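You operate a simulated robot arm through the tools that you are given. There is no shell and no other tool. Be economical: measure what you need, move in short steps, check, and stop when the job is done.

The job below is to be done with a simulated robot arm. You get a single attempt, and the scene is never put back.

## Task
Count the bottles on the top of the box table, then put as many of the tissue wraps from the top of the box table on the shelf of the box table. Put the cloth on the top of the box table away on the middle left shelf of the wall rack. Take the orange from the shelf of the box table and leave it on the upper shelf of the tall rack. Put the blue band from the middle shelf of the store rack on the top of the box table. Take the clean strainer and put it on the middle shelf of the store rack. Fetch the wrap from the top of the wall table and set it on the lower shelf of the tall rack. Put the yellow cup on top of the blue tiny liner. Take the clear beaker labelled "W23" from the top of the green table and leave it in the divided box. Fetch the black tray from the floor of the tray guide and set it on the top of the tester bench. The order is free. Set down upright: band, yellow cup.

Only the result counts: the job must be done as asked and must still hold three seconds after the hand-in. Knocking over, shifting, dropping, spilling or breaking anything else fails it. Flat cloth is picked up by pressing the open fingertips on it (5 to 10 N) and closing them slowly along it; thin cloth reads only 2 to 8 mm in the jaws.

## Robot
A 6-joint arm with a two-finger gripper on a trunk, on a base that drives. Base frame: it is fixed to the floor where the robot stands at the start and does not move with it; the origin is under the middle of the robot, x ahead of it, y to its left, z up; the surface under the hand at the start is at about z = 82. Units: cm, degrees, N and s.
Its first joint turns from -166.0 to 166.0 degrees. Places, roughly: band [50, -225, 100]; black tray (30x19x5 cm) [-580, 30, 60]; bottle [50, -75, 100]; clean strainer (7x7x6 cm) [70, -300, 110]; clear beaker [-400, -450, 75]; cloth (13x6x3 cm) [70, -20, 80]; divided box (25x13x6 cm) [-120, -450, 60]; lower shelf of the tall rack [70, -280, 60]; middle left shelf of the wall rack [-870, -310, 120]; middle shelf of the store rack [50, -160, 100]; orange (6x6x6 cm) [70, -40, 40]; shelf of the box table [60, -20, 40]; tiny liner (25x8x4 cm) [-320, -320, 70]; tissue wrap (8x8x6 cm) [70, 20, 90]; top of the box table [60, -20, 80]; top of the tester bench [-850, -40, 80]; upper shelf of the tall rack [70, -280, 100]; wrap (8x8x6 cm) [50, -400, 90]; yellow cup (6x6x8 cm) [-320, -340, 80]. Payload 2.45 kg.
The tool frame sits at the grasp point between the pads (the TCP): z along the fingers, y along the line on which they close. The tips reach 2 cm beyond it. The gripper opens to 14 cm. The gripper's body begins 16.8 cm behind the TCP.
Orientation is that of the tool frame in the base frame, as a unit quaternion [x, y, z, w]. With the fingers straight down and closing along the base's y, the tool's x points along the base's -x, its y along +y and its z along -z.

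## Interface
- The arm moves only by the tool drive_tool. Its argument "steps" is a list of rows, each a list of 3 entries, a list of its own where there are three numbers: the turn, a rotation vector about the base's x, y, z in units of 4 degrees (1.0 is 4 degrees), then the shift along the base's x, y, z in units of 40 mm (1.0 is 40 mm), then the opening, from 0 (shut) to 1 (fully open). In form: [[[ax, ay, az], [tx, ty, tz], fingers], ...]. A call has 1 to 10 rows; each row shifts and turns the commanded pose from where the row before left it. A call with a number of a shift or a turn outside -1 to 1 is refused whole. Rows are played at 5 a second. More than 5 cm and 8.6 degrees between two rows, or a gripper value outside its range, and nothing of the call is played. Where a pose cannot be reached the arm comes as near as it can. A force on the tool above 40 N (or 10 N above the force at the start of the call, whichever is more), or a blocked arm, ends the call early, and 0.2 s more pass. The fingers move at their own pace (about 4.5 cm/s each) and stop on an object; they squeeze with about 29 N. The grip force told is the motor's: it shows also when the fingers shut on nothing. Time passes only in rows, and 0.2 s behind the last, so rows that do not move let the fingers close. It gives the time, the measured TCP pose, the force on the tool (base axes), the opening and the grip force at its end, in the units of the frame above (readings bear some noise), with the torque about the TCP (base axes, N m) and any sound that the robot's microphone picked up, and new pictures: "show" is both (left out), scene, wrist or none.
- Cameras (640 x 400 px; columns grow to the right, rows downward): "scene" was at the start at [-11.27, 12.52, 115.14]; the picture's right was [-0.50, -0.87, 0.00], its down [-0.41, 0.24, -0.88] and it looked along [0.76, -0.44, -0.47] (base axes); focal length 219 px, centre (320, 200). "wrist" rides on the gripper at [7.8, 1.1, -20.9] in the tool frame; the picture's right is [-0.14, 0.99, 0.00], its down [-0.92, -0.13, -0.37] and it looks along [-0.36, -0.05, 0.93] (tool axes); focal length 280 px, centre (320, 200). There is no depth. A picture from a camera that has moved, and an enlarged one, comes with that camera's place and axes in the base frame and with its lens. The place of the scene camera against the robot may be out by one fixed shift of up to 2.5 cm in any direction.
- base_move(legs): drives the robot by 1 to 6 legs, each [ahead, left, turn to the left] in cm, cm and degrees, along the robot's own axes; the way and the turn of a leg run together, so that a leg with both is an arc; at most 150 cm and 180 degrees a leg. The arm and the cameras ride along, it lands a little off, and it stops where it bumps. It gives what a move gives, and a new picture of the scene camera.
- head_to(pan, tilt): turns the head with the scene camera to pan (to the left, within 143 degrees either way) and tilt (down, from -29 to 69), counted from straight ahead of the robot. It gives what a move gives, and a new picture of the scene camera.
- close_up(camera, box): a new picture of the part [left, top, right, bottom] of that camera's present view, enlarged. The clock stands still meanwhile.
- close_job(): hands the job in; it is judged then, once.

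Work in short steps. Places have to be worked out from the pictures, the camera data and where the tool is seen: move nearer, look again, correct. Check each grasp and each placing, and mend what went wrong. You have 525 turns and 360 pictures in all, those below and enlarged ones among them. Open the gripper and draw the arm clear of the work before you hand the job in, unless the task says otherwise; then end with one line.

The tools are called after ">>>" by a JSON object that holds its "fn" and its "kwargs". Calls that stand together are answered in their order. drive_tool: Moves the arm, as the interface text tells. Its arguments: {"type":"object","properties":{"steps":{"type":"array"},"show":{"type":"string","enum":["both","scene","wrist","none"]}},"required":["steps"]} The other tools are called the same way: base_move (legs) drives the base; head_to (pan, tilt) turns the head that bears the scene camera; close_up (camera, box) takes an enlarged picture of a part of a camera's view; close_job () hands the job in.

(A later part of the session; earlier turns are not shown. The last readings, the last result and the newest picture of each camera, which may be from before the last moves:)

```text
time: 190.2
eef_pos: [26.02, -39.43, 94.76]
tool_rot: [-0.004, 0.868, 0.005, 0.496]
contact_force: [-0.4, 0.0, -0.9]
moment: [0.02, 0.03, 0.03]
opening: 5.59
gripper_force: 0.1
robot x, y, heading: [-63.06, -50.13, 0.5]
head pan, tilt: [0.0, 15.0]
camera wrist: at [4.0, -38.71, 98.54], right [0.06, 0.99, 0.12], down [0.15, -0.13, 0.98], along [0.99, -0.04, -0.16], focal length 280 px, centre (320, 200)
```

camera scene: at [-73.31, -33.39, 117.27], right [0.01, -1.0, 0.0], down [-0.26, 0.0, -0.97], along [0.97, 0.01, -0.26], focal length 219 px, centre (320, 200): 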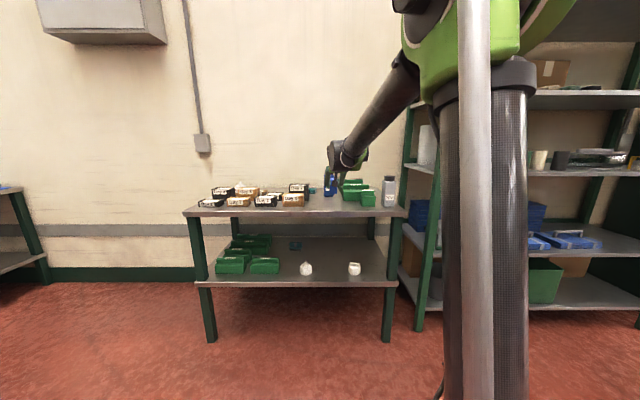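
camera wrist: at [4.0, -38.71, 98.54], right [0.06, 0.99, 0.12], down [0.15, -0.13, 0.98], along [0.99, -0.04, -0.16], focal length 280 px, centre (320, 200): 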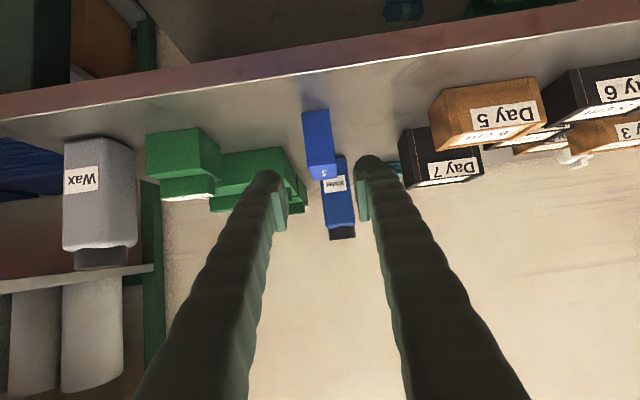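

Band stands on the table. Next the cloth at (68.5,-23.6): I raise the arm and bring the tool to point down.

>>> {"fn": "base_move", "kwargs": {"legs": [[-20, 0, -0.5]]}}

>>> {"fn": "drive_tool", "kwargs": {"steps": [[[0, 1, 0], [0, 0, 0.7], 0.6], [[0, 1, 0], [0, 0, 0.7], 0.6], [[0, 1, 0], [0, 0, 0.7], 0.6], [[0, 1, 0], [0, 0, 0.7], 0.6], [[0, 1, 0], [0, 0, 0.7], 0.6], [[0, 1, 0], [0, 0, 0.7], 0.6], [[0, 1, 0], [0, 0, 0.7], 0.6], [[0, 1, 0], [-0.5, 0, 0.5], 0.6], [[0, 1, 0], [-0.5, 0, 0], 0.6], [[0, 1, 0], [-0.5, 0, 0], 0.6]], "show": "none"}}

>>> {"fn": "drive_tool", "kwargs": {"steps": [[[0, 1, 0], [-0.5, 0, 0], 0.6], [[0, 1, 0], [-0.5, 0, 0], 0.6], [[0, 1, 0], [-0.5, 0, 0], 0.6], [[0, 1, 0], [-0.5, 0, 0], 0.6], [[0, 1, 0], [-0.5, 0, 0], 0.6], [[0, 0, 1], [0, 0, 0], 0.6], [[0, 0, 1], [0, 0, 0], 0.6], [[0, 0, 1], [0, 0, 0], 0.6], [[0, 0, 1], [0, 0, 0], 0.6], [[0, 0, 1], [0, 0, 0], 0.6]], "show": "scene"}}

```text
time: 191.8
eef_pos: [6.34, -40.36, 94.71]
tool_rot: [0.0, 0.868, 0.002, 0.497]
contact_force: [-0.1, 0.0, -0.3]
moment: [0.03, 0.02, -0.01]
opening: 5.59
gripper_force: 0.1
robot x, y, heading: [-83.05, -50.79, -0.4]
head pan, tilt: [0.0, 15.0]
camera scene: at [-92.98, -33.36, 117.27], right [0.0, -1.0, 0.0], down [-0.26, 0.0, -0.97], along [0.97, 0.0, -0.26], focal length 219 px, centre (320, 200)
```

scene: 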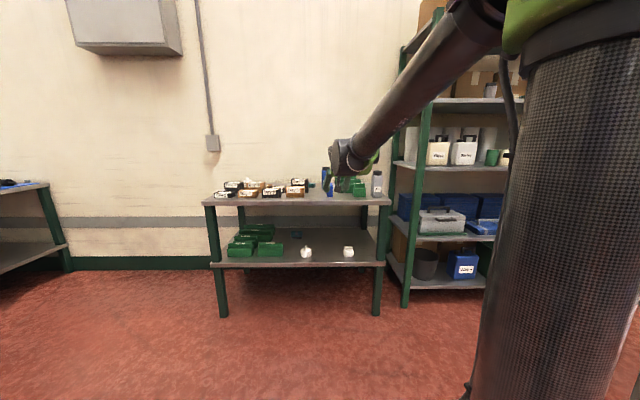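

```text
time: 194.0
eef_pos: [0.08, -40.0, 116.43]
tool_rot: [0.0, 0.986, 0.002, 0.168]
contact_force: [-0.5, 0.8, -0.3]
moment: [-0.02, 0.05, 0.0]
opening: 8.41
gripper_force: 0.0
robot x, y, heading: [-82.81, -50.48, -0.1]
head pan, tilt: [0.0, 15.0]
```

```text
time: 196.2
eef_pos: [-9.62, -40.44, 116.51]
tool_rot: [-0.173, 0.985, 0.002, -0.005]
contact_force: [0.4, 0.3, 0.0]
moment: [0.02, -0.02, -0.02]
opening: 8.39
gripper_force: 0.1
robot x, y, heading: [-83.07, -50.6, -0.2]
head pan, tilt: [0.0, 15.0]
camera scene: at [-92.98, -33.36, 117.27], right [0.0, -1.0, 0.0], down [-0.26, 0.0, -0.97], along [0.97, 0.0, -0.26], focal length 219 px, centre (320, 200)
```

scene: 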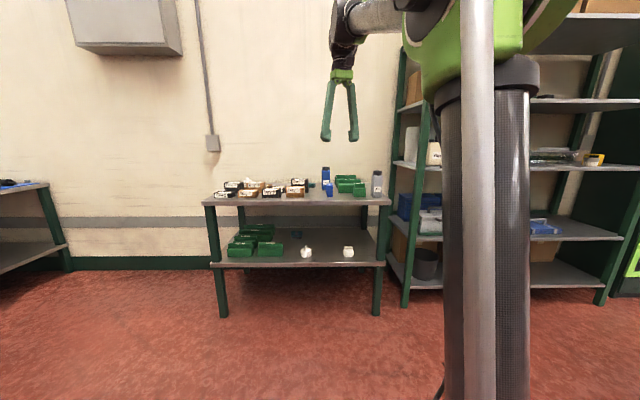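

Tool down. I finish the 90° yaw so the fingers close along x, then drive over the cloth.

>>> {"fn": "drive_tool", "kwargs": {"steps": [[[0, 0, 1], [0, 0, 0], 0.6], [[0, 0, 1], [0, 0, 0], 0.6], [[0, 0, 1], [0, 0, 0], 0.6], [[0, 0, 1], [0, 0, 0], 0.6], [[0, 0, 1], [0, 0, 0], 0.6], [[0, 0, 1], [0, 0, 0], 0.6], [[0, 0, 1], [0, 0, 0], 0.6], [[0, 0, 1], [0, 0, 0], 0.6], [[0, 0, 1], [0, 0, 0], 0.6], [[0, 0, 1], [0, 0, 0], 0.6]], "show": "none"}}

>>> {"fn": "drive_tool", "kwargs": {"steps": [[[0, 0, 1], [0, 0, 0], 0.6], [[0, 0, 1], [0, 0, 0], 0.6], [[0, 0, 1], [0, 0, 0], 0.6], [[0, 0, 1], [0, 0, 0], 0.6], [[0, 0, 1], [0, 0, 0], 0.6], [[0, 0, 1], [0, 0, 0], 0.6], [[0, 0, 1], [0, 0, 0], 0.6], [[0, 0, 0.5], [0, 0, 0], 0.6]], "show": "none"}}

>>> {"fn": "base_move", "kwargs": {"legs": [[0, 16, 0.1], [76, 0, 0]]}}

>>> {"fn": "drive_tool", "kwargs": {"steps": [[[0, 0, 0], [0, 0, 0], 0.6]], "show": "wrist"}}

```text
time: 198.4
eef_pos: [-9.73, -40.51, 116.38]
tool_rot: [-0.499, 0.866, 0.001, -0.005]
contact_force: [-0.5, 0.4, 1.1]
moment: [0.01, 0.03, -0.03]
opening: 8.39
gripper_force: 0.1
robot x, y, heading: [-83.52, -50.28, -0.0]
head pan, tilt: [0.0, 15.0]
```

```text
time: 200.2
eef_pos: [-9.77, -40.24, 116.32]
tool_rot: [-0.706, 0.708, -0.001, -0.004]
contact_force: [0.0, -0.4, -0.4]
moment: [-0.01, -0.01, -0.03]
opening: 8.38
gripper_force: 0.0
robot x, y, heading: [-83.3, -50.7, -0.1]
head pan, tilt: [0.0, 15.0]
```

```text
time: 205.3
eef_pos: [66.73, -24.88, 116.25]
tool_rot: [-0.705, 0.709, -0.003, -0.006]
contact_force: [0.0, -0.5, 0.2]
moment: [0.03, 0.01, -0.03]
opening: 8.4
gripper_force: 0.1
robot x, y, heading: [-6.83, -35.13, -0.2]
head pan, tilt: [0.0, 15.0]
camera scene: at [-16.47, -17.8, 117.27], right [0.0, -1.0, 0.0], down [-0.26, 0.0, -0.97], along [0.97, 0.0, -0.26], focal length 219 px, centre (320, 200)
```

scene: 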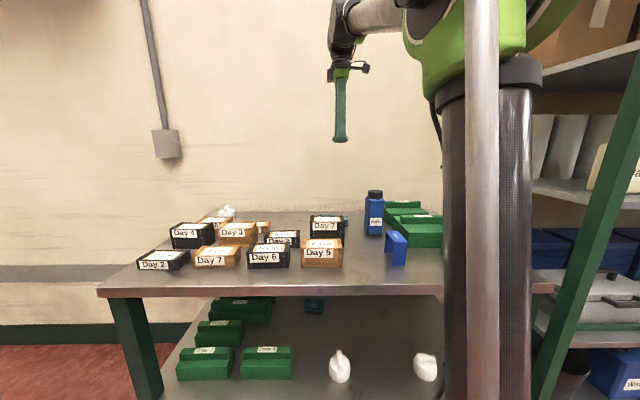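

```text
time: 205.8
eef_pos: [66.73, -25.03, 116.25]
tool_rot: [-0.705, 0.709, -0.001, -0.005]
contact_force: [-0.6, 0.7, -0.1]
moment: [-0.04, -0.01, -0.04]
opening: 8.4
gripper_force: 0.0
robot x, y, heading: [-6.85, -34.82, -0.4]
head pan, tilt: [0.0, 15.0]
camera wrist: at [65.67, -32.6, 137.25], right [-0.99, 0.14, 0.0], down [0.13, 0.92, 0.36], along [0.05, 0.36, -0.93], focal length 280 px, centre (320, 200)
```

wrist: 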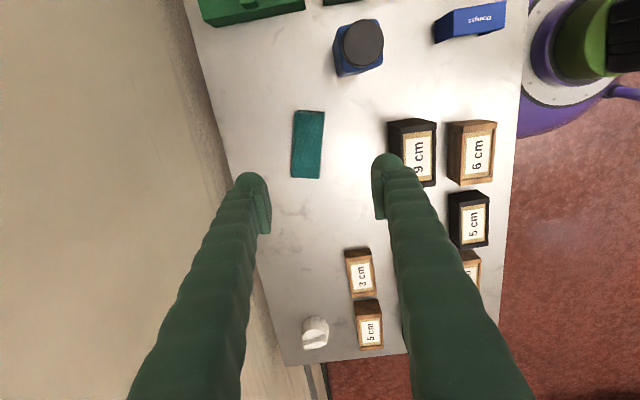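

Cloth centre (69.3,-23.5), long side along y. I descend around it with 8.4 cm opening.

>>> {"fn": "drive_tool", "kwargs": {"steps": [[[0, 0, 0], [0.33, 0.18, -0.9], 0.6], [[0, 0, 0], [0.33, 0.18, -0.9], 0.6], [[0, 0, 0], [0, 0, -1], 0.6], [[0, 0, 0], [0, 0, -1], 0.6], [[0, 0, 0], [0, 0, -1], 0.6]], "show": "wrist"}}

```text
time: 206.9
eef_pos: [69.27, -23.78, 97.02]
tool_rot: [-0.705, 0.709, -0.002, -0.006]
contact_force: [0.2, -0.6, -0.1]
moment: [-0.03, 0.02, -0.02]
opening: 8.41
gripper_force: 0.1
robot x, y, heading: [-7.23, -35.11, 0.0]
head pan, tilt: [0.0, 15.0]
camera wrist: at [68.26, -31.5, 117.79], right [-0.99, 0.14, 0.0], down [0.13, 0.92, 0.36], along [0.05, 0.36, -0.93], focal length 280 px, centre (320, 200)
```

wrist: 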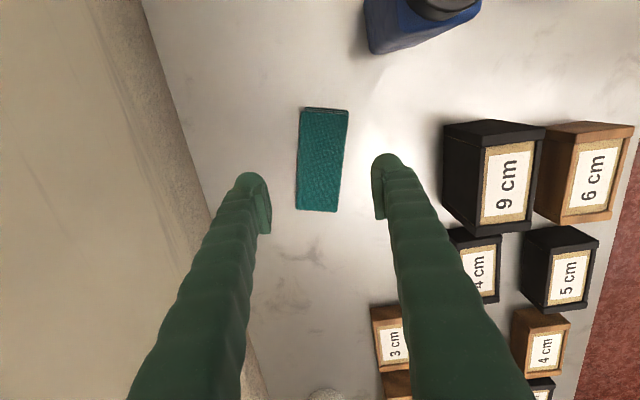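

Centred. I go down until just above/at the table and close slowly.

>>> {"fn": "drive_tool", "kwargs": {"steps": [[[0, 0, 0], [0, 0, -1], 0.6], [[0, 0, 0], [0, 0, -1], 0.6], [[0, 0, 0], [0, 0, -0.9], 0.6], [[0, 0, 0], [0, 0, -0.15], 0.6], [[0, 0, 0], [0, 0, -0.1], 0.6]], "show": "wrist"}}

```text
time: 208.2
eef_pos: [69.31, -23.51, 84.44]
tool_rot: [-0.705, 0.709, -0.001, -0.005]
contact_force: [-0.1, -0.1, 0.2]
moment: [-0.05, 0.02, 0.01]
opening: 8.42
gripper_force: 0.1
robot x, y, heading: [-6.65, -35.04, -0.3]
head pan, tilt: [0.0, 15.0]
camera wrist: at [68.3, -31.15, 105.32], right [-0.99, 0.14, 0.0], down [0.13, 0.92, 0.36], along [0.05, 0.36, -0.93], focal length 280 px, centre (320, 200)
```

wrist: 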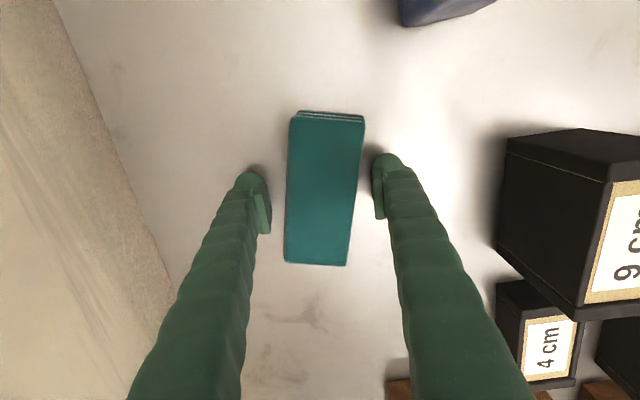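

Fingers straddle the cloth at the table. Close slowly.

>>> {"fn": "drive_tool", "kwargs": {"steps": [[[0, 0, 0], [0, 0, -0.03], 0.5], [[0, 0, 0], [0, 0, 0], 0.44], [[0, 0, 0], [0, 0, 0], 0.38], [[0, 0, 0], [0, 0, 0], 0.3], [[0, 0, 0], [0, 0, 0], 0.2], [[0, 0, 0], [0, 0, 0], 0.1], [[0, 0, 0], [0, 0, 0], 0.05], [[0, 0, 0], [0, 0, 0], 0.05]], "show": "wrist"}}

```text
time: 209.9
eef_pos: [69.43, -23.45, 84.33]
tool_rot: [-0.705, 0.709, -0.001, -0.006]
contact_force: [-0.1, -0.3, 4.7]
moment: [0.03, 0.0, -0.2]
opening: 6.08
gripper_force: 29.2
robot x, y, heading: [-6.84, -34.93, -0.0]
head pan, tilt: [0.0, 15.0]
camera wrist: at [68.3, -31.14, 105.28], right [-0.99, 0.14, 0.0], down [0.13, 0.92, 0.36], along [0.05, 0.36, -0.93], focal length 280 px, centre (320, 200)
```

wrist: 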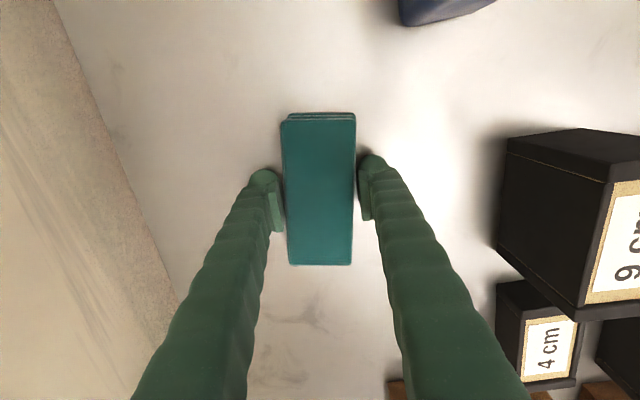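

The folded cloth is held (6.1 cm). Lift to carrying height and check.

>>> {"fn": "drive_tool", "kwargs": {"steps": [[[0, 0, 0], [0, 0, 0.5], 0.05], [[0, 0, 0], [0, 0, 1], 0.05], [[0, 0, 0], [0, 0, 1], 0.05], [[0, 0, 0], [0, 0, 1], 0.05], [[0, 0, 0], [0, 0, 1], 0.05], [[0, 0, 0], [0, 0, 1], 0.05], [[0, 0, 0], [0, 0, 1], 0.05], [[0, 0, 0], [0, 0, 1], 0.05]], "show": "wrist"}}

```text
time: 211.8
eef_pos: [69.17, -23.39, 114.25]
tool_rot: [-0.705, 0.709, -0.001, -0.005]
contact_force: [1.0, 0.2, -0.6]
moment: [-0.02, -0.02, 0.02]
opening: 5.88
gripper_force: 28.7
robot x, y, heading: [-6.6, -35.12, -0.1]
head pan, tilt: [0.0, 15.0]
camera wrist: at [68.19, -31.0, 135.19], right [-0.99, 0.14, 0.0], down [0.13, 0.92, 0.36], along [0.05, 0.36, -0.93], focal length 280 px, centre (320, 200)
```

wrist: 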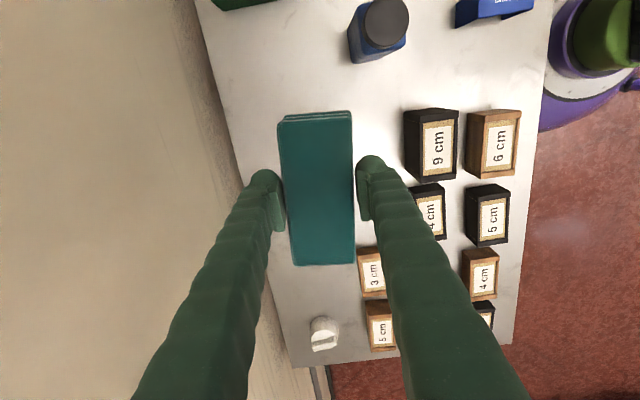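

Cloth held securely. I back off, pull the arm in, and turn round to head west.

>>> {"fn": "base_move", "kwargs": {"legs": [[-80, -15, 0]]}}

>>> {"fn": "drive_tool", "kwargs": {"steps": [[[0, 0, 0], [-1, 0, 0], 0.05], [[0, 0, 0], [-1, 0, 0], 0.05], [[0, 0, 0], [-1, 0, 0], 0.05], [[0, 0, 0], [-1, 0, 0], 0.05], [[0, 0, 0], [-1, 0, 0], 0.05], [[0, 0, 0], [-1, 0, 0], 0.05], [[0, 0, 0], [-1, 0, 0], 0.05]], "show": "none"}}

>>> {"fn": "base_move", "kwargs": {"legs": [[0, 0, 180]]}}

```text
time: 216.2
eef_pos: [-12.05, -37.95, 114.15]
tool_rot: [0.71, -0.704, 0.001, 0.005]
contact_force: [0.8, -0.6, 0.0]
moment: [0.02, 0.04, 0.01]
opening: 5.73
gripper_force: 29.4
robot x, y, heading: [-87.98, -50.25, 0.3]
head pan, tilt: [0.0, 15.0]
camera scene: at [-97.82, -33.56, 117.27], right [0.01, -1.0, 0.0], down [-0.26, 0.0, -0.97], along [0.97, 0.01, -0.26], focal length 219 px, centre (320, 200)
```

scene: 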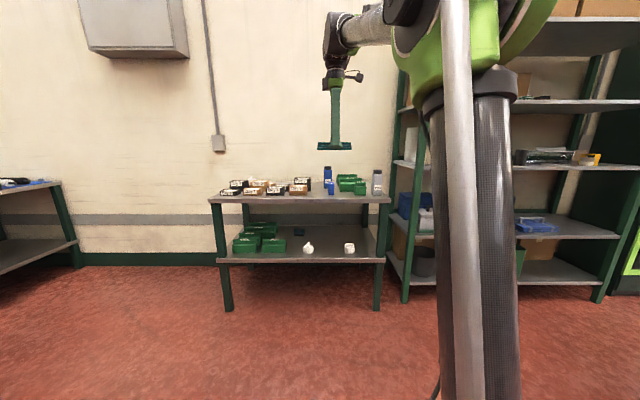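

```text
time: 217.8
eef_pos: [-40.28, -38.08, 114.06]
tool_rot: [0.711, -0.703, 0.002, 0.005]
contact_force: [0.0, -0.3, -0.5]
moment: [-0.03, 0.1, 0.03]
opening: 5.69
gripper_force: 28.8
robot x, y, heading: [-87.61, -50.62, 0.1]
head pan, tilt: [0.0, 15.0]
```

```text
time: 225.6
eef_pos: [-135.11, -64.14, 114.04]
tool_rot: [0.696, 0.718, 0.005, -0.001]
contact_force: [0.6, -0.7, -0.5]
moment: [-0.01, 0.01, 0.01]
opening: 5.69
gripper_force: 29.1
robot x, y, heading: [-87.63, -50.51, -178.2]
head pan, tilt: [0.0, 15.0]
camera scene: at [-77.84, -68.18, 117.27], right [-0.03, 1.0, 0.0], down [0.26, 0.01, -0.97], along [-0.97, -0.03, -0.26], focal length 219 px, centre (320, 200)
```

scene: 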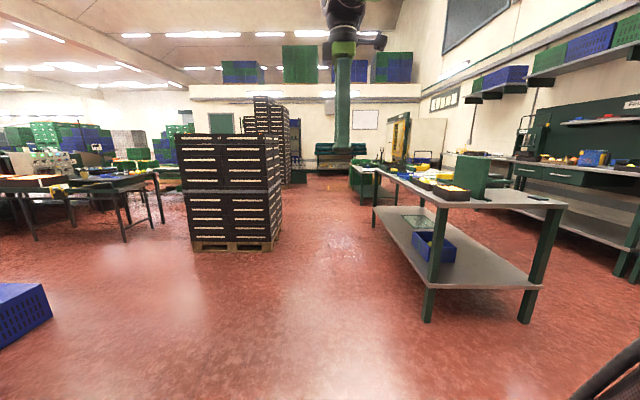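

The corridor between the black pallet and the workbench is about y -125…5. I drive west along its middle.

>>> {"fn": "base_move", "kwargs": {"legs": [[140, 5, -1.8], [140, 0, 0]]}}

```text
time: 239.0
eef_pos: [-412.64, -73.07, 114.1]
tool_rot: [0.695, 0.719, 0.005, -0.001]
contact_force: [-0.1, -0.5, -0.7]
moment: [-0.02, 0.05, -0.05]
opening: 5.65
gripper_force: 29.2
robot x, y, heading: [-365.3, -58.98, -178.0]
head pan, tilt: [0.0, 15.0]
camera scene: at [-355.45, -76.88, 117.27], right [-0.04, 1.0, 0.0], down [0.26, 0.01, -0.97], along [-0.97, -0.03, -0.26], focal length 219 px, centre (320, 200)
```

scene: 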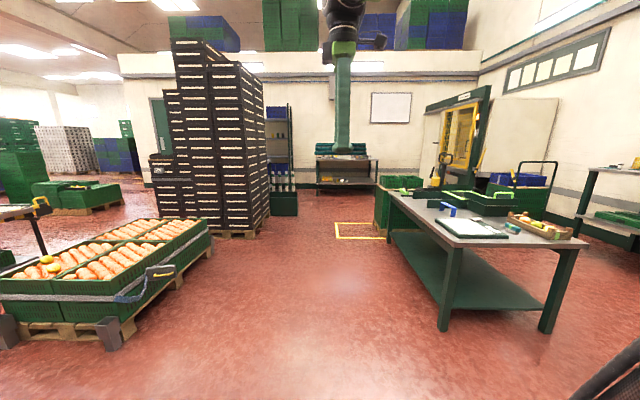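

Tester bench is ahead; the wall rack is likely behind the tall black stack on the left. I go on west past the table.

>>> {"fn": "base_move", "kwargs": {"legs": [[140, 0, 0], [130, 0, -2]]}}

>>> {"fn": "head_to", "kwargs": {"pan": 35, "tilt": 15}}

```text
time: 252.3
eef_pos: [-686.72, -65.43, 114.09]
tool_rot: [0.726, 0.688, 0.005, -0.001]
contact_force: [0.6, 0.1, -1.0]
moment: [0.04, -0.02, 0.02]
opening: 5.67
gripper_force: 28.7
robot x, y, heading: [-638.73, -56.14, 176.9]
head pan, tilt: [0.0, 15.0]
camera scene: at [-629.97, -74.31, 117.27], right [0.05, 1.0, 0.0], down [0.26, -0.01, -0.97], along [-0.96, 0.05, -0.26], focal length 219 px, centre (320, 200)
```

scene: 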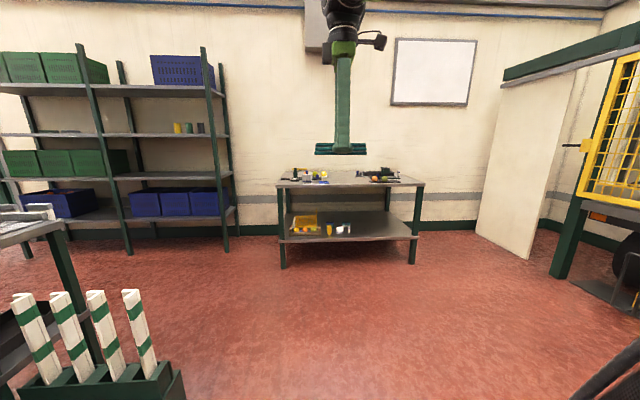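

```text
time: 253.3
eef_pos: [-686.71, -65.47, 114.07]
tool_rot: [0.726, 0.688, 0.005, -0.001]
contact_force: [-0.3, 0.3, 0.3]
moment: [-0.03, 0.03, 0.0]
opening: 5.67
gripper_force: 29.2
robot x, y, heading: [-638.39, -55.82, 176.9]
head pan, tilt: [35.0, 15.0]
camera scene: at [-628.57, -79.75, 117.27], right [-0.53, 0.85, 0.0], down [0.22, 0.14, -0.97], along [-0.82, -0.51, -0.26], focal length 219 px, centre (320, 200)
```

scene: 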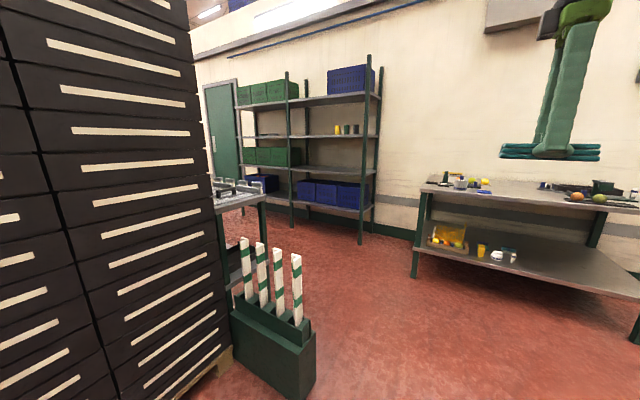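

The wall rack has two bays; the middle left shelf is the z≈121 level of the left bay (y≈-266…-360, front x≈-852). I drive around the stake stand toward it.

>>> {"fn": "base_move", "kwargs": {"legs": [[120, 48, 3.1], [22, 45, 0]]}}

>>> {"fn": "head_to", "kwargs": {"pan": 60, "tilt": 20}}

```text
time: 262.4
eef_pos: [-831.98, -158.31, 114.21]
tool_rot: [0.707, 0.707, 0.004, -0.002]
contact_force: [-0.2, -0.9, -0.7]
moment: [-0.02, 0.01, 0.01]
opening: 5.65
gripper_force: 28.9
robot x, y, heading: [-784.6, -145.9, -179.7]
head pan, tilt: [35.0, 15.0]
camera scene: at [-773.34, -169.45, 117.27], right [-0.57, 0.82, 0.0], down [0.21, 0.15, -0.97], along [-0.79, -0.55, -0.26], focal length 219 px, centre (320, 200)
```

scene: 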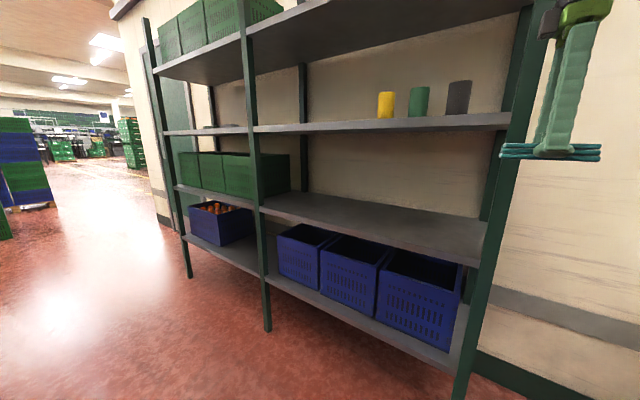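

```text
time: 263.3
eef_pos: [-832.15, -158.38, 114.17]
tool_rot: [0.707, 0.707, 0.005, -0.001]
contact_force: [0.6, 0.4, -0.5]
moment: [-0.01, -0.01, 0.04]
opening: 5.65
gripper_force: 29.0
robot x, y, heading: [-784.09, -146.16, -180.0]
head pan, tilt: [60.0, 20.0]
camera scene: at [-770.35, -172.15, 116.46], right [-0.87, 0.5, 0.0], down [0.17, 0.3, -0.94], along [-0.47, -0.81, -0.34], focal length 219 px, centre (320, 200)
```

scene: 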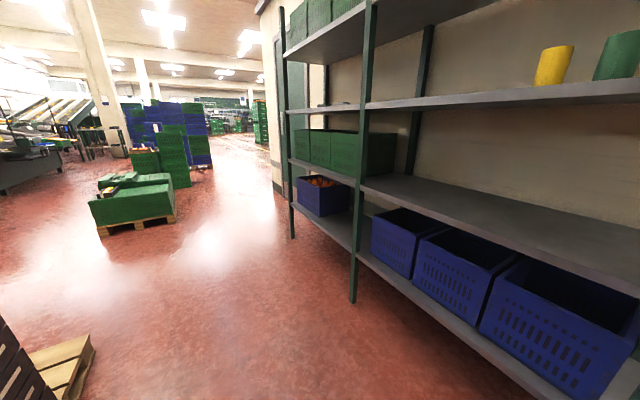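

Free floor along the rack. I strafe left to the left bay and look at the shelf.

>>> {"fn": "base_move", "kwargs": {"legs": [[0, 75, 0], [0, 75, 0]]}}

>>> {"fn": "head_to", "kwargs": {"pan": 10, "tilt": 8}}

```text
time: 271.1
eef_pos: [-830.56, -310.21, 114.08]
tool_rot: [0.7, 0.715, 0.005, -0.001]
contact_force: [0.1, -0.7, -0.4]
moment: [0.0, -0.01, -0.02]
opening: 5.66
gripper_force: 28.9
robot x, y, heading: [-783.74, -296.81, -178.5]
head pan, tilt: [60.0, 20.0]
camera scene: at [-768.51, -322.74, 116.46], right [-0.88, 0.48, 0.0], down [0.16, 0.3, -0.94], along [-0.45, -0.82, -0.34], focal length 219 px, centre (320, 200)
```

scene: 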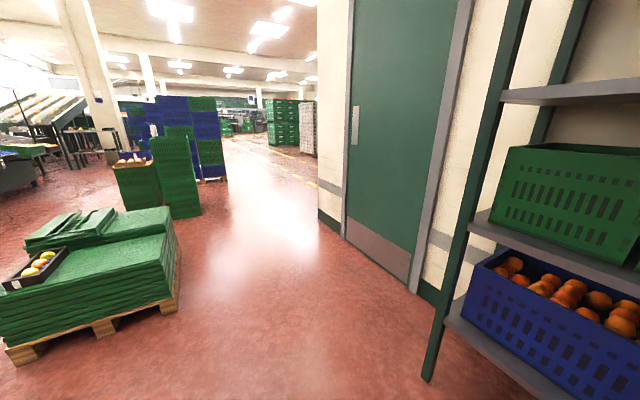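

```text
time: 272.3
eef_pos: [-830.57, -310.24, 114.14]
tool_rot: [0.7, 0.714, 0.005, -0.001]
contact_force: [0.0, -0.2, -0.7]
moment: [0.0, 0.02, 0.0]
opening: 5.68
gripper_force: 29.4
robot x, y, heading: [-783.25, -296.91, -178.9]
head pan, tilt: [10.0, 8.0]
camera scene: at [-773.12, -316.39, 118.41], right [-0.2, 0.98, 0.0], down [0.14, 0.03, -0.99], along [-0.97, -0.19, -0.14], focal length 219 px, centre (320, 200)
```

scene: 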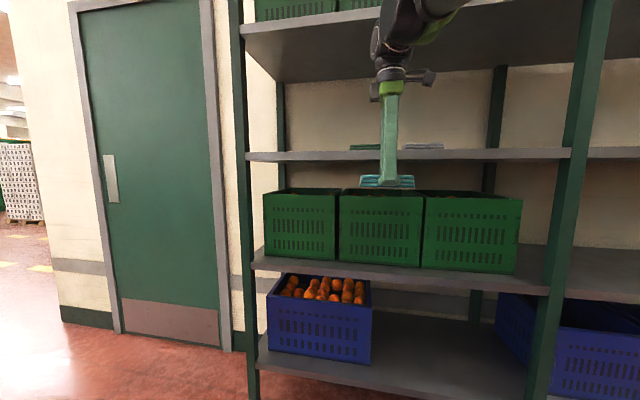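

The shelf top is just above camera height, with folded things at its back. I raise the arm and tilt it 30° forward, then look with the wrist camera.

>>> {"fn": "drive_tool", "kwargs": {"steps": [[[0, 1, 0], [0.3, 0, 1], 0.05], [[0, 1, 0], [0.3, 0, 1], 0.05], [[0, 1, 0], [0.3, 0, 1], 0.05], [[0, 1, 0], [0, 0, 1], 0.05], [[0, 1, 0], [0, 0, 1], 0.05], [[0, 1, 0], [0, 0, 1], 0.05], [[0, 1, 0], [0, 0, 1], 0.05], [[0, 0.5, 0], [0, 0, 0.5], 0.05]]}}

```text
time: 274.1
eef_pos: [-827.06, -310.22, 143.98]
tool_rot: [0.677, 0.69, -0.177, -0.186]
contact_force: [0.1, 0.4, -0.1]
moment: [0.02, -0.05, 0.0]
opening: 5.67
gripper_force: 28.6
robot x, y, heading: [-783.24, -296.88, -178.6]
head pan, tilt: [10.0, 8.0]
camera scene: at [-773.12, -316.38, 118.41], right [-0.2, 0.98, 0.0], down [0.14, 0.03, -0.99], along [-0.97, -0.19, -0.14], focal length 219 px, centre (320, 200)
camera wrist: at [-815.86, -302.59, 161.74], right [0.86, -0.12, -0.49], down [0.08, -0.93, 0.37], along [-0.5, -0.36, -0.79], focal length 280 px, centre (320, 200)
```

scene: 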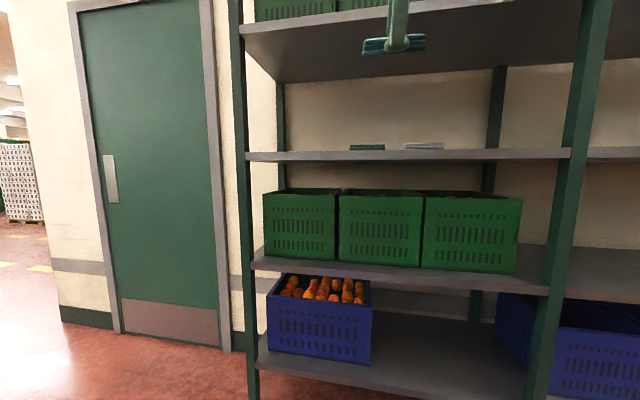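
wrist: 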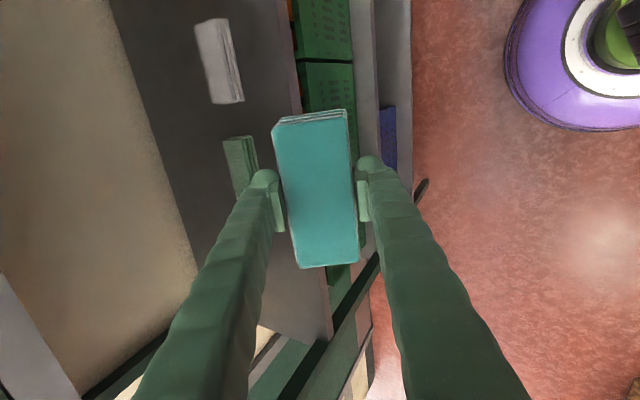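

The shelf's left part (y<-322) is free; green and grey cloths lie farther right. I shift left 27 cm and approach with the arm at z≈134.

>>> {"fn": "base_move", "kwargs": {"legs": [[0, 27, -1.2]]}}

>>> {"fn": "drive_tool", "kwargs": {"steps": [[[0, 0, 0], [-0.9, 0, -0.4], 0.05], [[0, 0, 0], [-0.9, 0, -0.4], 0.05], [[0, 0, 0], [-0.9, 0, -0.4], 0.05], [[0, 0, 0], [-0.9, 0, -0.4], 0.05], [[0, 0, 0], [-0.9, 0, -0.4], 0.05]]}}

```text
time: 276.0
eef_pos: [-827.16, -336.6, 144.13]
tool_rot: [0.687, 0.68, -0.173, -0.188]
contact_force: [-0.1, 0.0, -1.1]
moment: [0.01, 0.01, 0.0]
opening: 5.69
gripper_force: 28.8
robot x, y, heading: [-782.46, -324.54, 179.6]
head pan, tilt: [10.0, 8.0]
camera scene: at [-773.42, -344.34, 118.41], right [-0.17, 0.99, 0.0], down [0.14, 0.02, -0.99], along [-0.98, -0.17, -0.14], focal length 219 px, centre (320, 200)
```

scene: 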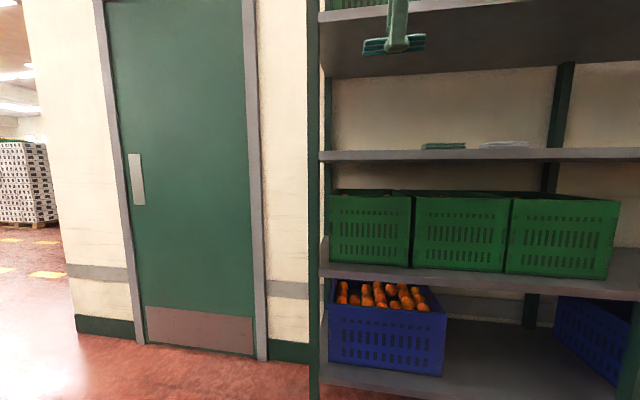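

```text
time: 277.2
eef_pos: [-844.99, -336.59, 135.76]
tool_rot: [0.687, 0.68, -0.174, -0.189]
contact_force: [-0.1, -0.1, -0.6]
moment: [-0.03, 0.08, 0.04]
opening: 5.67
gripper_force: 29.6
robot x, y, heading: [-782.75, -324.72, 179.9]
head pan, tilt: [10.0, 8.0]
camera scene: at [-773.39, -344.33, 118.41], right [-0.17, 0.99, 0.0], down [0.14, 0.02, -0.99], along [-0.98, -0.17, -0.14], focal length 219 px, centre (320, 200)
camera wrist: at [-833.64, -329.36, 153.52], right [0.86, -0.14, -0.49], down [0.06, -0.93, 0.37], along [-0.51, -0.34, -0.79], focal length 280 px, centre (320, 200)
```

scene: 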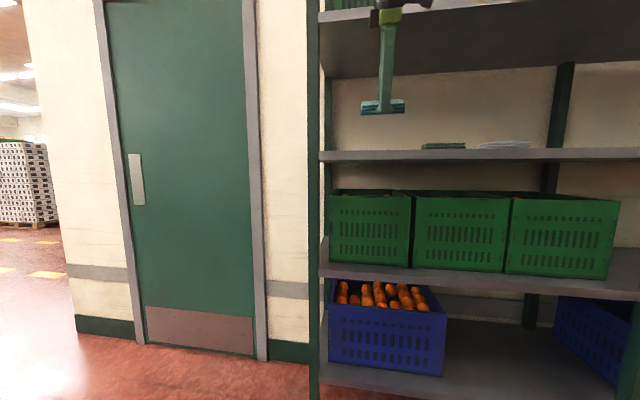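
wrist: 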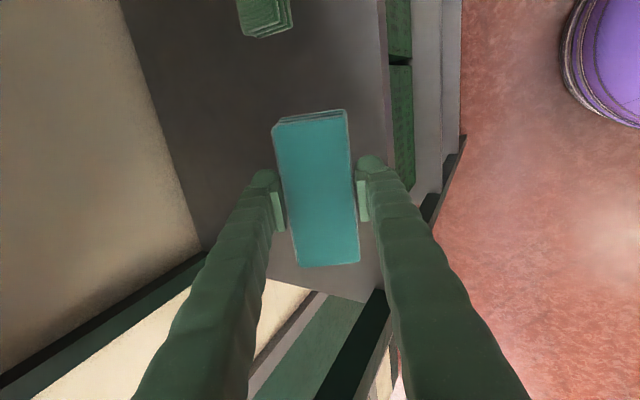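

Front edge at x≈-843.5. I go 8 cm further in and lower to near contact.

>>> {"fn": "drive_tool", "kwargs": {"steps": [[[0, 0, 0], [-0.9, 0, -0.4], 0.05], [[0, 0, 0], [-0.9, 0, -0.4], 0.05], [[0, 0, 0], [0, 0, -0.5], 0.05], [[0, 0, 0], [0, 0, -0.3], 0.05], [[0, 0, 0], [0, 0, -0.15], 0.05], [[0, 0, 0], [0, 0, -0.1], 0.05]]}}

```text
time: 278.6
eef_pos: [-852.36, -336.7, 128.59]
tool_rot: [0.687, 0.68, -0.174, -0.188]
contact_force: [-0.1, -0.4, 0.1]
moment: [-0.01, 0.0, 0.03]
opening: 5.67
gripper_force: 29.1
robot x, y, heading: [-782.99, -324.79, 179.5]
head pan, tilt: [10.0, 8.0]
camera scene: at [-773.43, -344.34, 118.41], right [-0.17, 0.99, 0.0], down [0.14, 0.02, -0.99], along [-0.98, -0.17, -0.14], focal length 219 px, centre (320, 200)
camera wrist: at [-840.88, -329.35, 146.34], right [0.86, -0.14, -0.49], down [0.06, -0.93, 0.37], along [-0.51, -0.34, -0.79], focal length 280 px, centre (320, 200)
```

scene: 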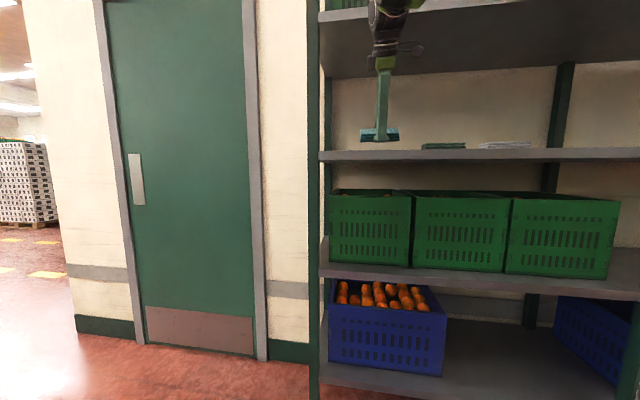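
wrist: 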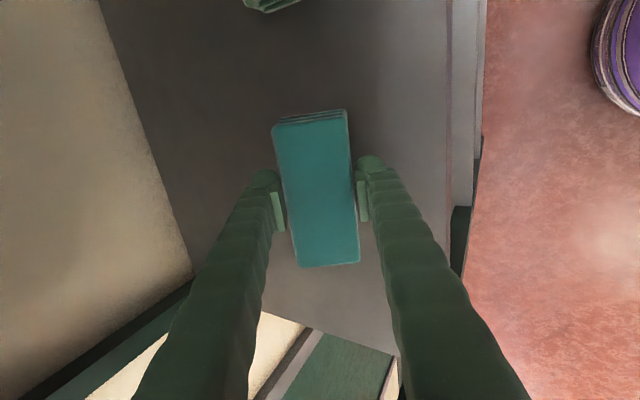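

Still about 4 cm up by the scene view; lower carefully until contact.

>>> {"fn": "drive_tool", "kwargs": {"steps": [[[0, 0, 0], [0, 0, -0.2], 0.05], [[0, 0, 0], [0, 0, -0.15], 0.05], [[0, 0, 0], [0, 0, -0.15], 0.05], [[0, 0, 0], [0, 0, -0.1], 0.05], [[0, 0, 0], [0, 0, -0.1], 0.05]], "show": "none"}}

```text
time: 279.8
eef_pos: [-852.38, -336.76, 125.71]
tool_rot: [0.687, 0.68, -0.174, -0.189]
contact_force: [-0.4, 0.5, -0.7]
moment: [0.02, 0.0, 0.0]
opening: 5.68
gripper_force: 28.7
robot x, y, heading: [-783.11, -324.8, 179.7]
head pan, tilt: [10.0, 8.0]
```

>>> {"fn": "drive_tool", "kwargs": {"steps": [[[0, 0, 0], [0, 0, -0.1], 0.05], [[0, 0, 0], [0, 0, -0.1], 0.05], [[0, 0, 0], [0, 0, -0.1], 0.05], [[0, 0, 0], [0, 0, -0.1], 0.05], [[0, 0, 0], [0, 0, -0.1], 0.05]], "show": "none"}}

```text
time: 280.2
eef_pos: [-852.25, -336.71, 125.57]
tool_rot: [0.687, 0.679, -0.176, -0.191]
contact_force: [2.3, 0.0, 15.3]
moment: [-0.16, -0.54, 0.02]
opening: 5.67
gripper_force: 28.9
robot x, y, heading: [-783.01, -324.85, 179.9]
head pan, tilt: [10.0, 8.0]
stopped in row 2: the force on the tool passed its limit at 52 N (the readings are from after the stop); the commanded pose is now the measured one
```

Contact. I raise 1 cm, open, and withdraw along the tool axis.

>>> {"fn": "drive_tool", "kwargs": {"steps": [[[0, 0, 0], [0, 0, 0.2], 0.05], [[0, 0, 0], [0, 0, 0.1], 0.55], [[0, 0, 0], [0, 0, 0], 0.65], [[0, 0, 0], [0, 0, 0], 0.65], [[0, 0, 0], [0.2, 0, 0.35], 0.65], [[0, 0, 0], [0.4, 0, 0.7], 0.65], [[0, 0, 0], [0.5, 0, 0.8], 0.65]], "show": "wrist"}}

```text
time: 281.8
eef_pos: [-848.12, -336.93, 134.29]
tool_rot: [0.686, 0.68, -0.176, -0.19]
contact_force: [0.5, -1.0, 0.4]
moment: [0.0, -0.05, 0.0]
opening: 9.09
gripper_force: 0.1
robot x, y, heading: [-783.01, -324.92, 179.7]
head pan, tilt: [10.0, 8.0]
camera wrist: at [-836.67, -329.6, 151.95], right [0.86, -0.14, -0.5], down [0.06, -0.93, 0.37], along [-0.51, -0.34, -0.79], focal length 280 px, centre (320, 200)
```

wrist: 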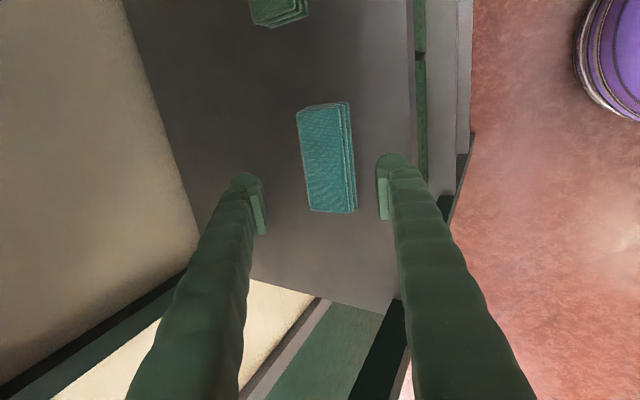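

The cloth lies flat on the shelf. I withdraw and bring the tool back down to carry height.

>>> {"fn": "drive_tool", "kwargs": {"steps": [[[0, 0, 0], [1, 0, 0.3], 0.65], [[0, 0, 0], [1, 0, 0.3], 0.65], [[0, 0, 0], [1, 0, 0], 0.65], [[0, 0, 0], [1, 0, 0], 0.65], [[0, -1, 0], [0.6, 0, -0.8], 0.65], [[0, -1, 0], [0, 0, -1], 0.65], [[0, -1, 0], [0, 0, -1], 0.65], [[0, -1, 0], [0, 0, -1], 0.65], [[0, -1, 0], [0, 0, -1], 0.65], [[0, -1, 0], [0, 0, 0], 0.65]], "show": "none"}}

>>> {"fn": "base_move", "kwargs": {"legs": [[5, -80, 0], [25, -100, 0]]}}

>>> {"fn": "head_to", "kwargs": {"pan": -20, "tilt": 25}}

```text
time: 284.0
eef_pos: [-829.51, -336.72, 117.04]
tool_rot: [0.707, 0.705, -0.028, -0.044]
contact_force: [0.4, 0.8, -0.3]
moment: [-0.03, 0.03, 0.02]
opening: 9.08
gripper_force: 0.1
robot x, y, heading: [-782.95, -324.54, 180.0]
head pan, tilt: [10.0, 8.0]
```

```text
time: 290.1
eef_pos: [-839.09, -234.89, 117.03]
tool_rot: [0.705, 0.707, -0.026, -0.041]
contact_force: [21.3, 4.8, -4.5]
moment: [0.01, 0.2, 0.05]
opening: 7.77
gripper_force: 0.0
robot x, y, heading: [-793.44, -222.36, -180.3]
head pan, tilt: [10.0, 8.0]
stopped in leg 2: the force on the tool passed its limit at 53 N (the readings are from after the stop); the commanded pose is now the measured one
camera scene: at [-783.31, -242.18, 118.41], right [-0.17, 0.98, 0.0], down [0.14, 0.02, -0.99], along [-0.98, -0.17, -0.14], focal length 219 px, centre (320, 200)
```

scene: 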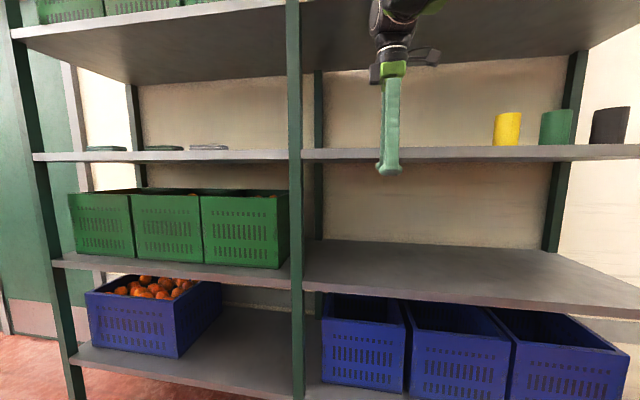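

```text
time: 291.0
eef_pos: [-839.22, -234.87, 117.18]
tool_rot: [0.705, 0.707, -0.028, -0.043]
contact_force: [26.0, 4.9, -5.0]
moment: [-0.03, 0.21, 0.07]
opening: 7.51
gripper_force: 0.1
robot x, y, heading: [-793.13, -222.8, 179.9]
head pan, tilt: [-20.0, 25.0]
camera scene: at [-782.87, -237.43, 115.65], right [0.34, 0.94, 0.0], down [0.4, -0.14, -0.91], along [-0.85, 0.31, -0.42], focal length 219 px, centre (320, 200)
```

scene: 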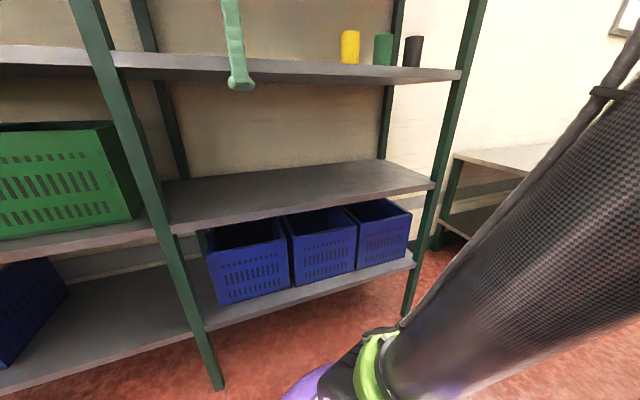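

I moved toward the rack by mistake; the finger touches the shelf edge. Back off straight away.

>>> {"fn": "base_move", "kwargs": {"legs": [[-15, 0, 0], [0, -75, 0], [-15, 0, 0]]}}

>>> {"fn": "head_to", "kwargs": {"pan": 0, "tilt": 25}}

```text
time: 297.0
eef_pos: [-809.07, -160.01, 117.09]
tool_rot: [0.713, 0.699, -0.026, -0.042]
contact_force: [-0.4, -0.6, 0.0]
moment: [0.0, 0.0, -0.02]
opening: 9.07
gripper_force: 0.1
robot x, y, heading: [-762.24, -148.71, 178.9]
head pan, tilt: [-20.0, 25.0]
camera scene: at [-752.68, -163.75, 115.65], right [0.36, 0.93, 0.0], down [0.39, -0.15, -0.91], along [-0.84, 0.33, -0.42], focal length 219 px, centre (320, 200)
```

scene: 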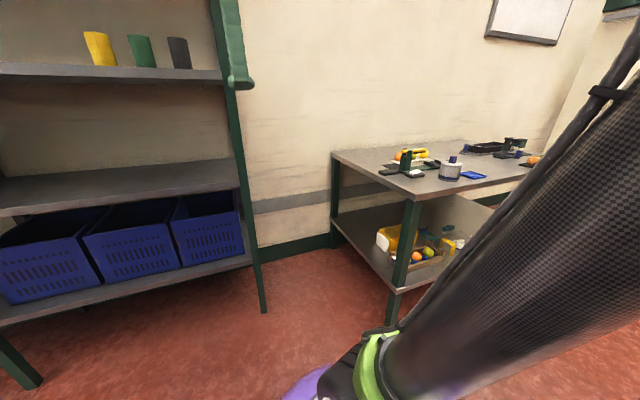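

```text
time: 297.8
eef_pos: [-809.1, -160.03, 117.05]
tool_rot: [0.712, 0.7, -0.026, -0.043]
contact_force: [0.1, 0.0, 0.3]
moment: [-0.02, 0.0, 0.04]
opening: 9.11
gripper_force: 0.0
robot x, y, heading: [-762.43, -148.83, 178.7]
head pan, tilt: [0.0, 25.0]
camera scene: at [-753.3, -166.88, 115.65], right [0.02, 1.0, 0.0], down [0.42, -0.01, -0.91], along [-0.91, 0.02, -0.42], focal length 219 px, centre (320, 200)
```

scene: 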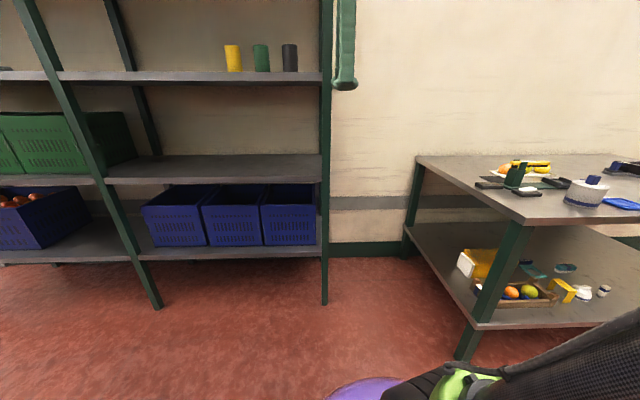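

Now to the tray guide: strafe right past the stand, turn to face east, and look.

>>> {"fn": "base_move", "kwargs": {"legs": [[-20, -80, 0], [0, 0, -178]]}}

>>> {"fn": "head_to", "kwargs": {"pan": 30, "tilt": 15}}

```text
time: 309.5
eef_pos: [-694.73, -53.23, 117.0]
tool_rot: [0.721, -0.691, 0.042, -0.028]
contact_force: [-0.4, -0.7, 1.2]
moment: [-0.01, 0.0, -0.02]
opening: 9.09
gripper_force: 0.0
robot x, y, heading: [-740.37, -67.36, 2.1]
head pan, tilt: [0.0, 25.0]
camera scene: at [-751.15, -50.45, 115.65], right [0.04, -1.0, 0.0], down [-0.42, -0.02, -0.91], along [0.91, 0.04, -0.42], focal length 219 px, centre (320, 200)
```

scene: 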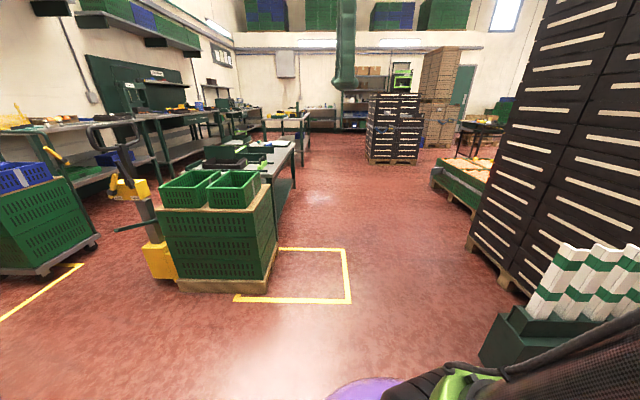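

```text
time: 310.4
eef_pos: [-694.88, -53.09, 117.06]
tool_rot: [0.722, -0.69, 0.041, -0.028]
contact_force: [-0.6, 0.8, 0.0]
moment: [-0.03, 0.03, 0.03]
opening: 9.1
gripper_force: 0.0
robot x, y, heading: [-740.62, -66.92, 2.4]
head pan, tilt: [30.0, 15.0]
camera scene: at [-752.46, -45.83, 117.27], right [0.53, -0.85, 0.0], down [-0.22, -0.14, -0.97], along [0.82, 0.51, -0.26], focal length 219 px, centre (320, 200)
```

scene: 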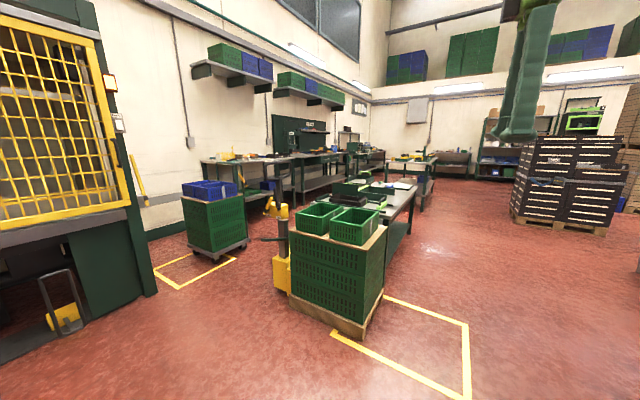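

I zoom in around the expected tray place.

>>> {"fn": "close_up", "kwargs": {"camera": "scene", "box": [290, 150, 450, 250]}}

>>> {"fn": "base_move", "kwargs": {"legs": [[110, -15, -2], [60, 0, 0]]}}

>>> {"fn": "head_to", "kwargs": {"pan": 70, "tilt": 25}}

```text
4.00 times, centred on (370, 200) of scene
camera zoom: at [-752.46, -45.83, 117.27], right [0.53, -0.85, 0.0], down [-0.22, -0.14, -0.97], along [0.82, 0.51, -0.26], focal length 875 px, centre (120, 200)
```

zoom: 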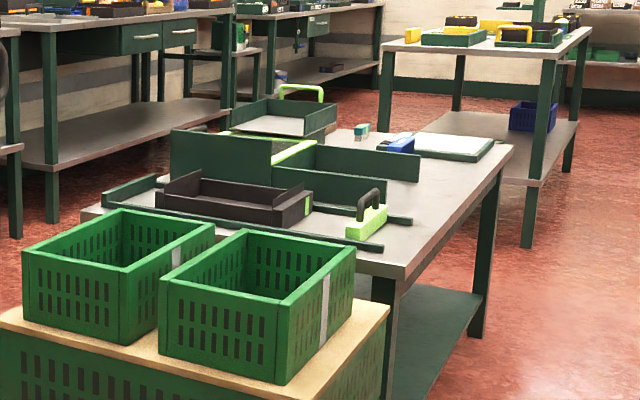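

```text
time: 319.1
eef_pos: [-524.91, -67.48, 117.01]
tool_rot: [-0.706, 0.706, -0.041, 0.027]
contact_force: [0.2, -0.5, -1.2]
moment: [0.01, -0.02, -0.02]
opening: 9.09
gripper_force: 0.0
robot x, y, heading: [-571.52, -79.71, -0.0]
head pan, tilt: [30.0, 15.0]
camera scene: at [-582.26, -57.8, 117.27], right [0.5, -0.87, 0.0], down [-0.22, -0.13, -0.97], along [0.84, 0.48, -0.26], focal length 219 px, centre (320, 200)
```

scene: 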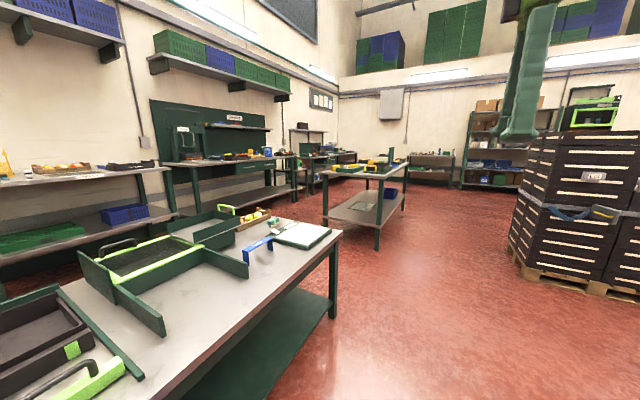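

```text
time: 320.1
eef_pos: [-525.15, -67.5, 117.1]
tool_rot: [0.707, -0.705, 0.042, -0.028]
contact_force: [-0.3, 0.5, -0.6]
moment: [0.02, 0.01, 0.02]
opening: 9.06
gripper_force: 0.0
robot x, y, heading: [-571.18, -79.43, -0.2]
head pan, tilt: [70.0, 25.0]
camera scene: at [-587.18, -53.8, 115.65], right [0.94, -0.34, 0.0], down [-0.15, -0.4, -0.91], along [0.31, 0.85, -0.42], focal length 219 px, centre (320, 200)
```

scene: 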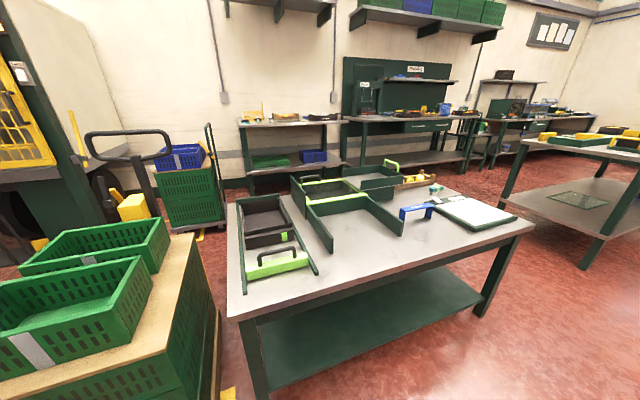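

The leftmost guide on this table holds the black tray. Zoom.

>>> {"fn": "close_up", "kwargs": {"camera": "scene", "box": [210, 150, 450, 300]}}

```text
2.67 times, centred on (330, 225) of scene
camera zoom: at [-587.18, -53.8, 115.65], right [0.94, -0.34, 0.0], down [-0.15, -0.4, -0.91], along [0.31, 0.85, -0.42], focal length 584 px, centre (293, 133)
```

zoom: 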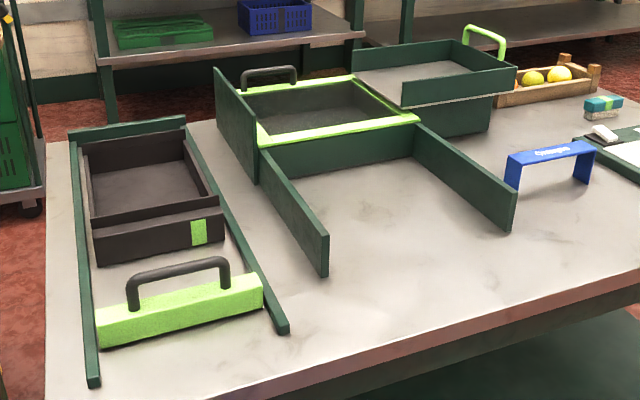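

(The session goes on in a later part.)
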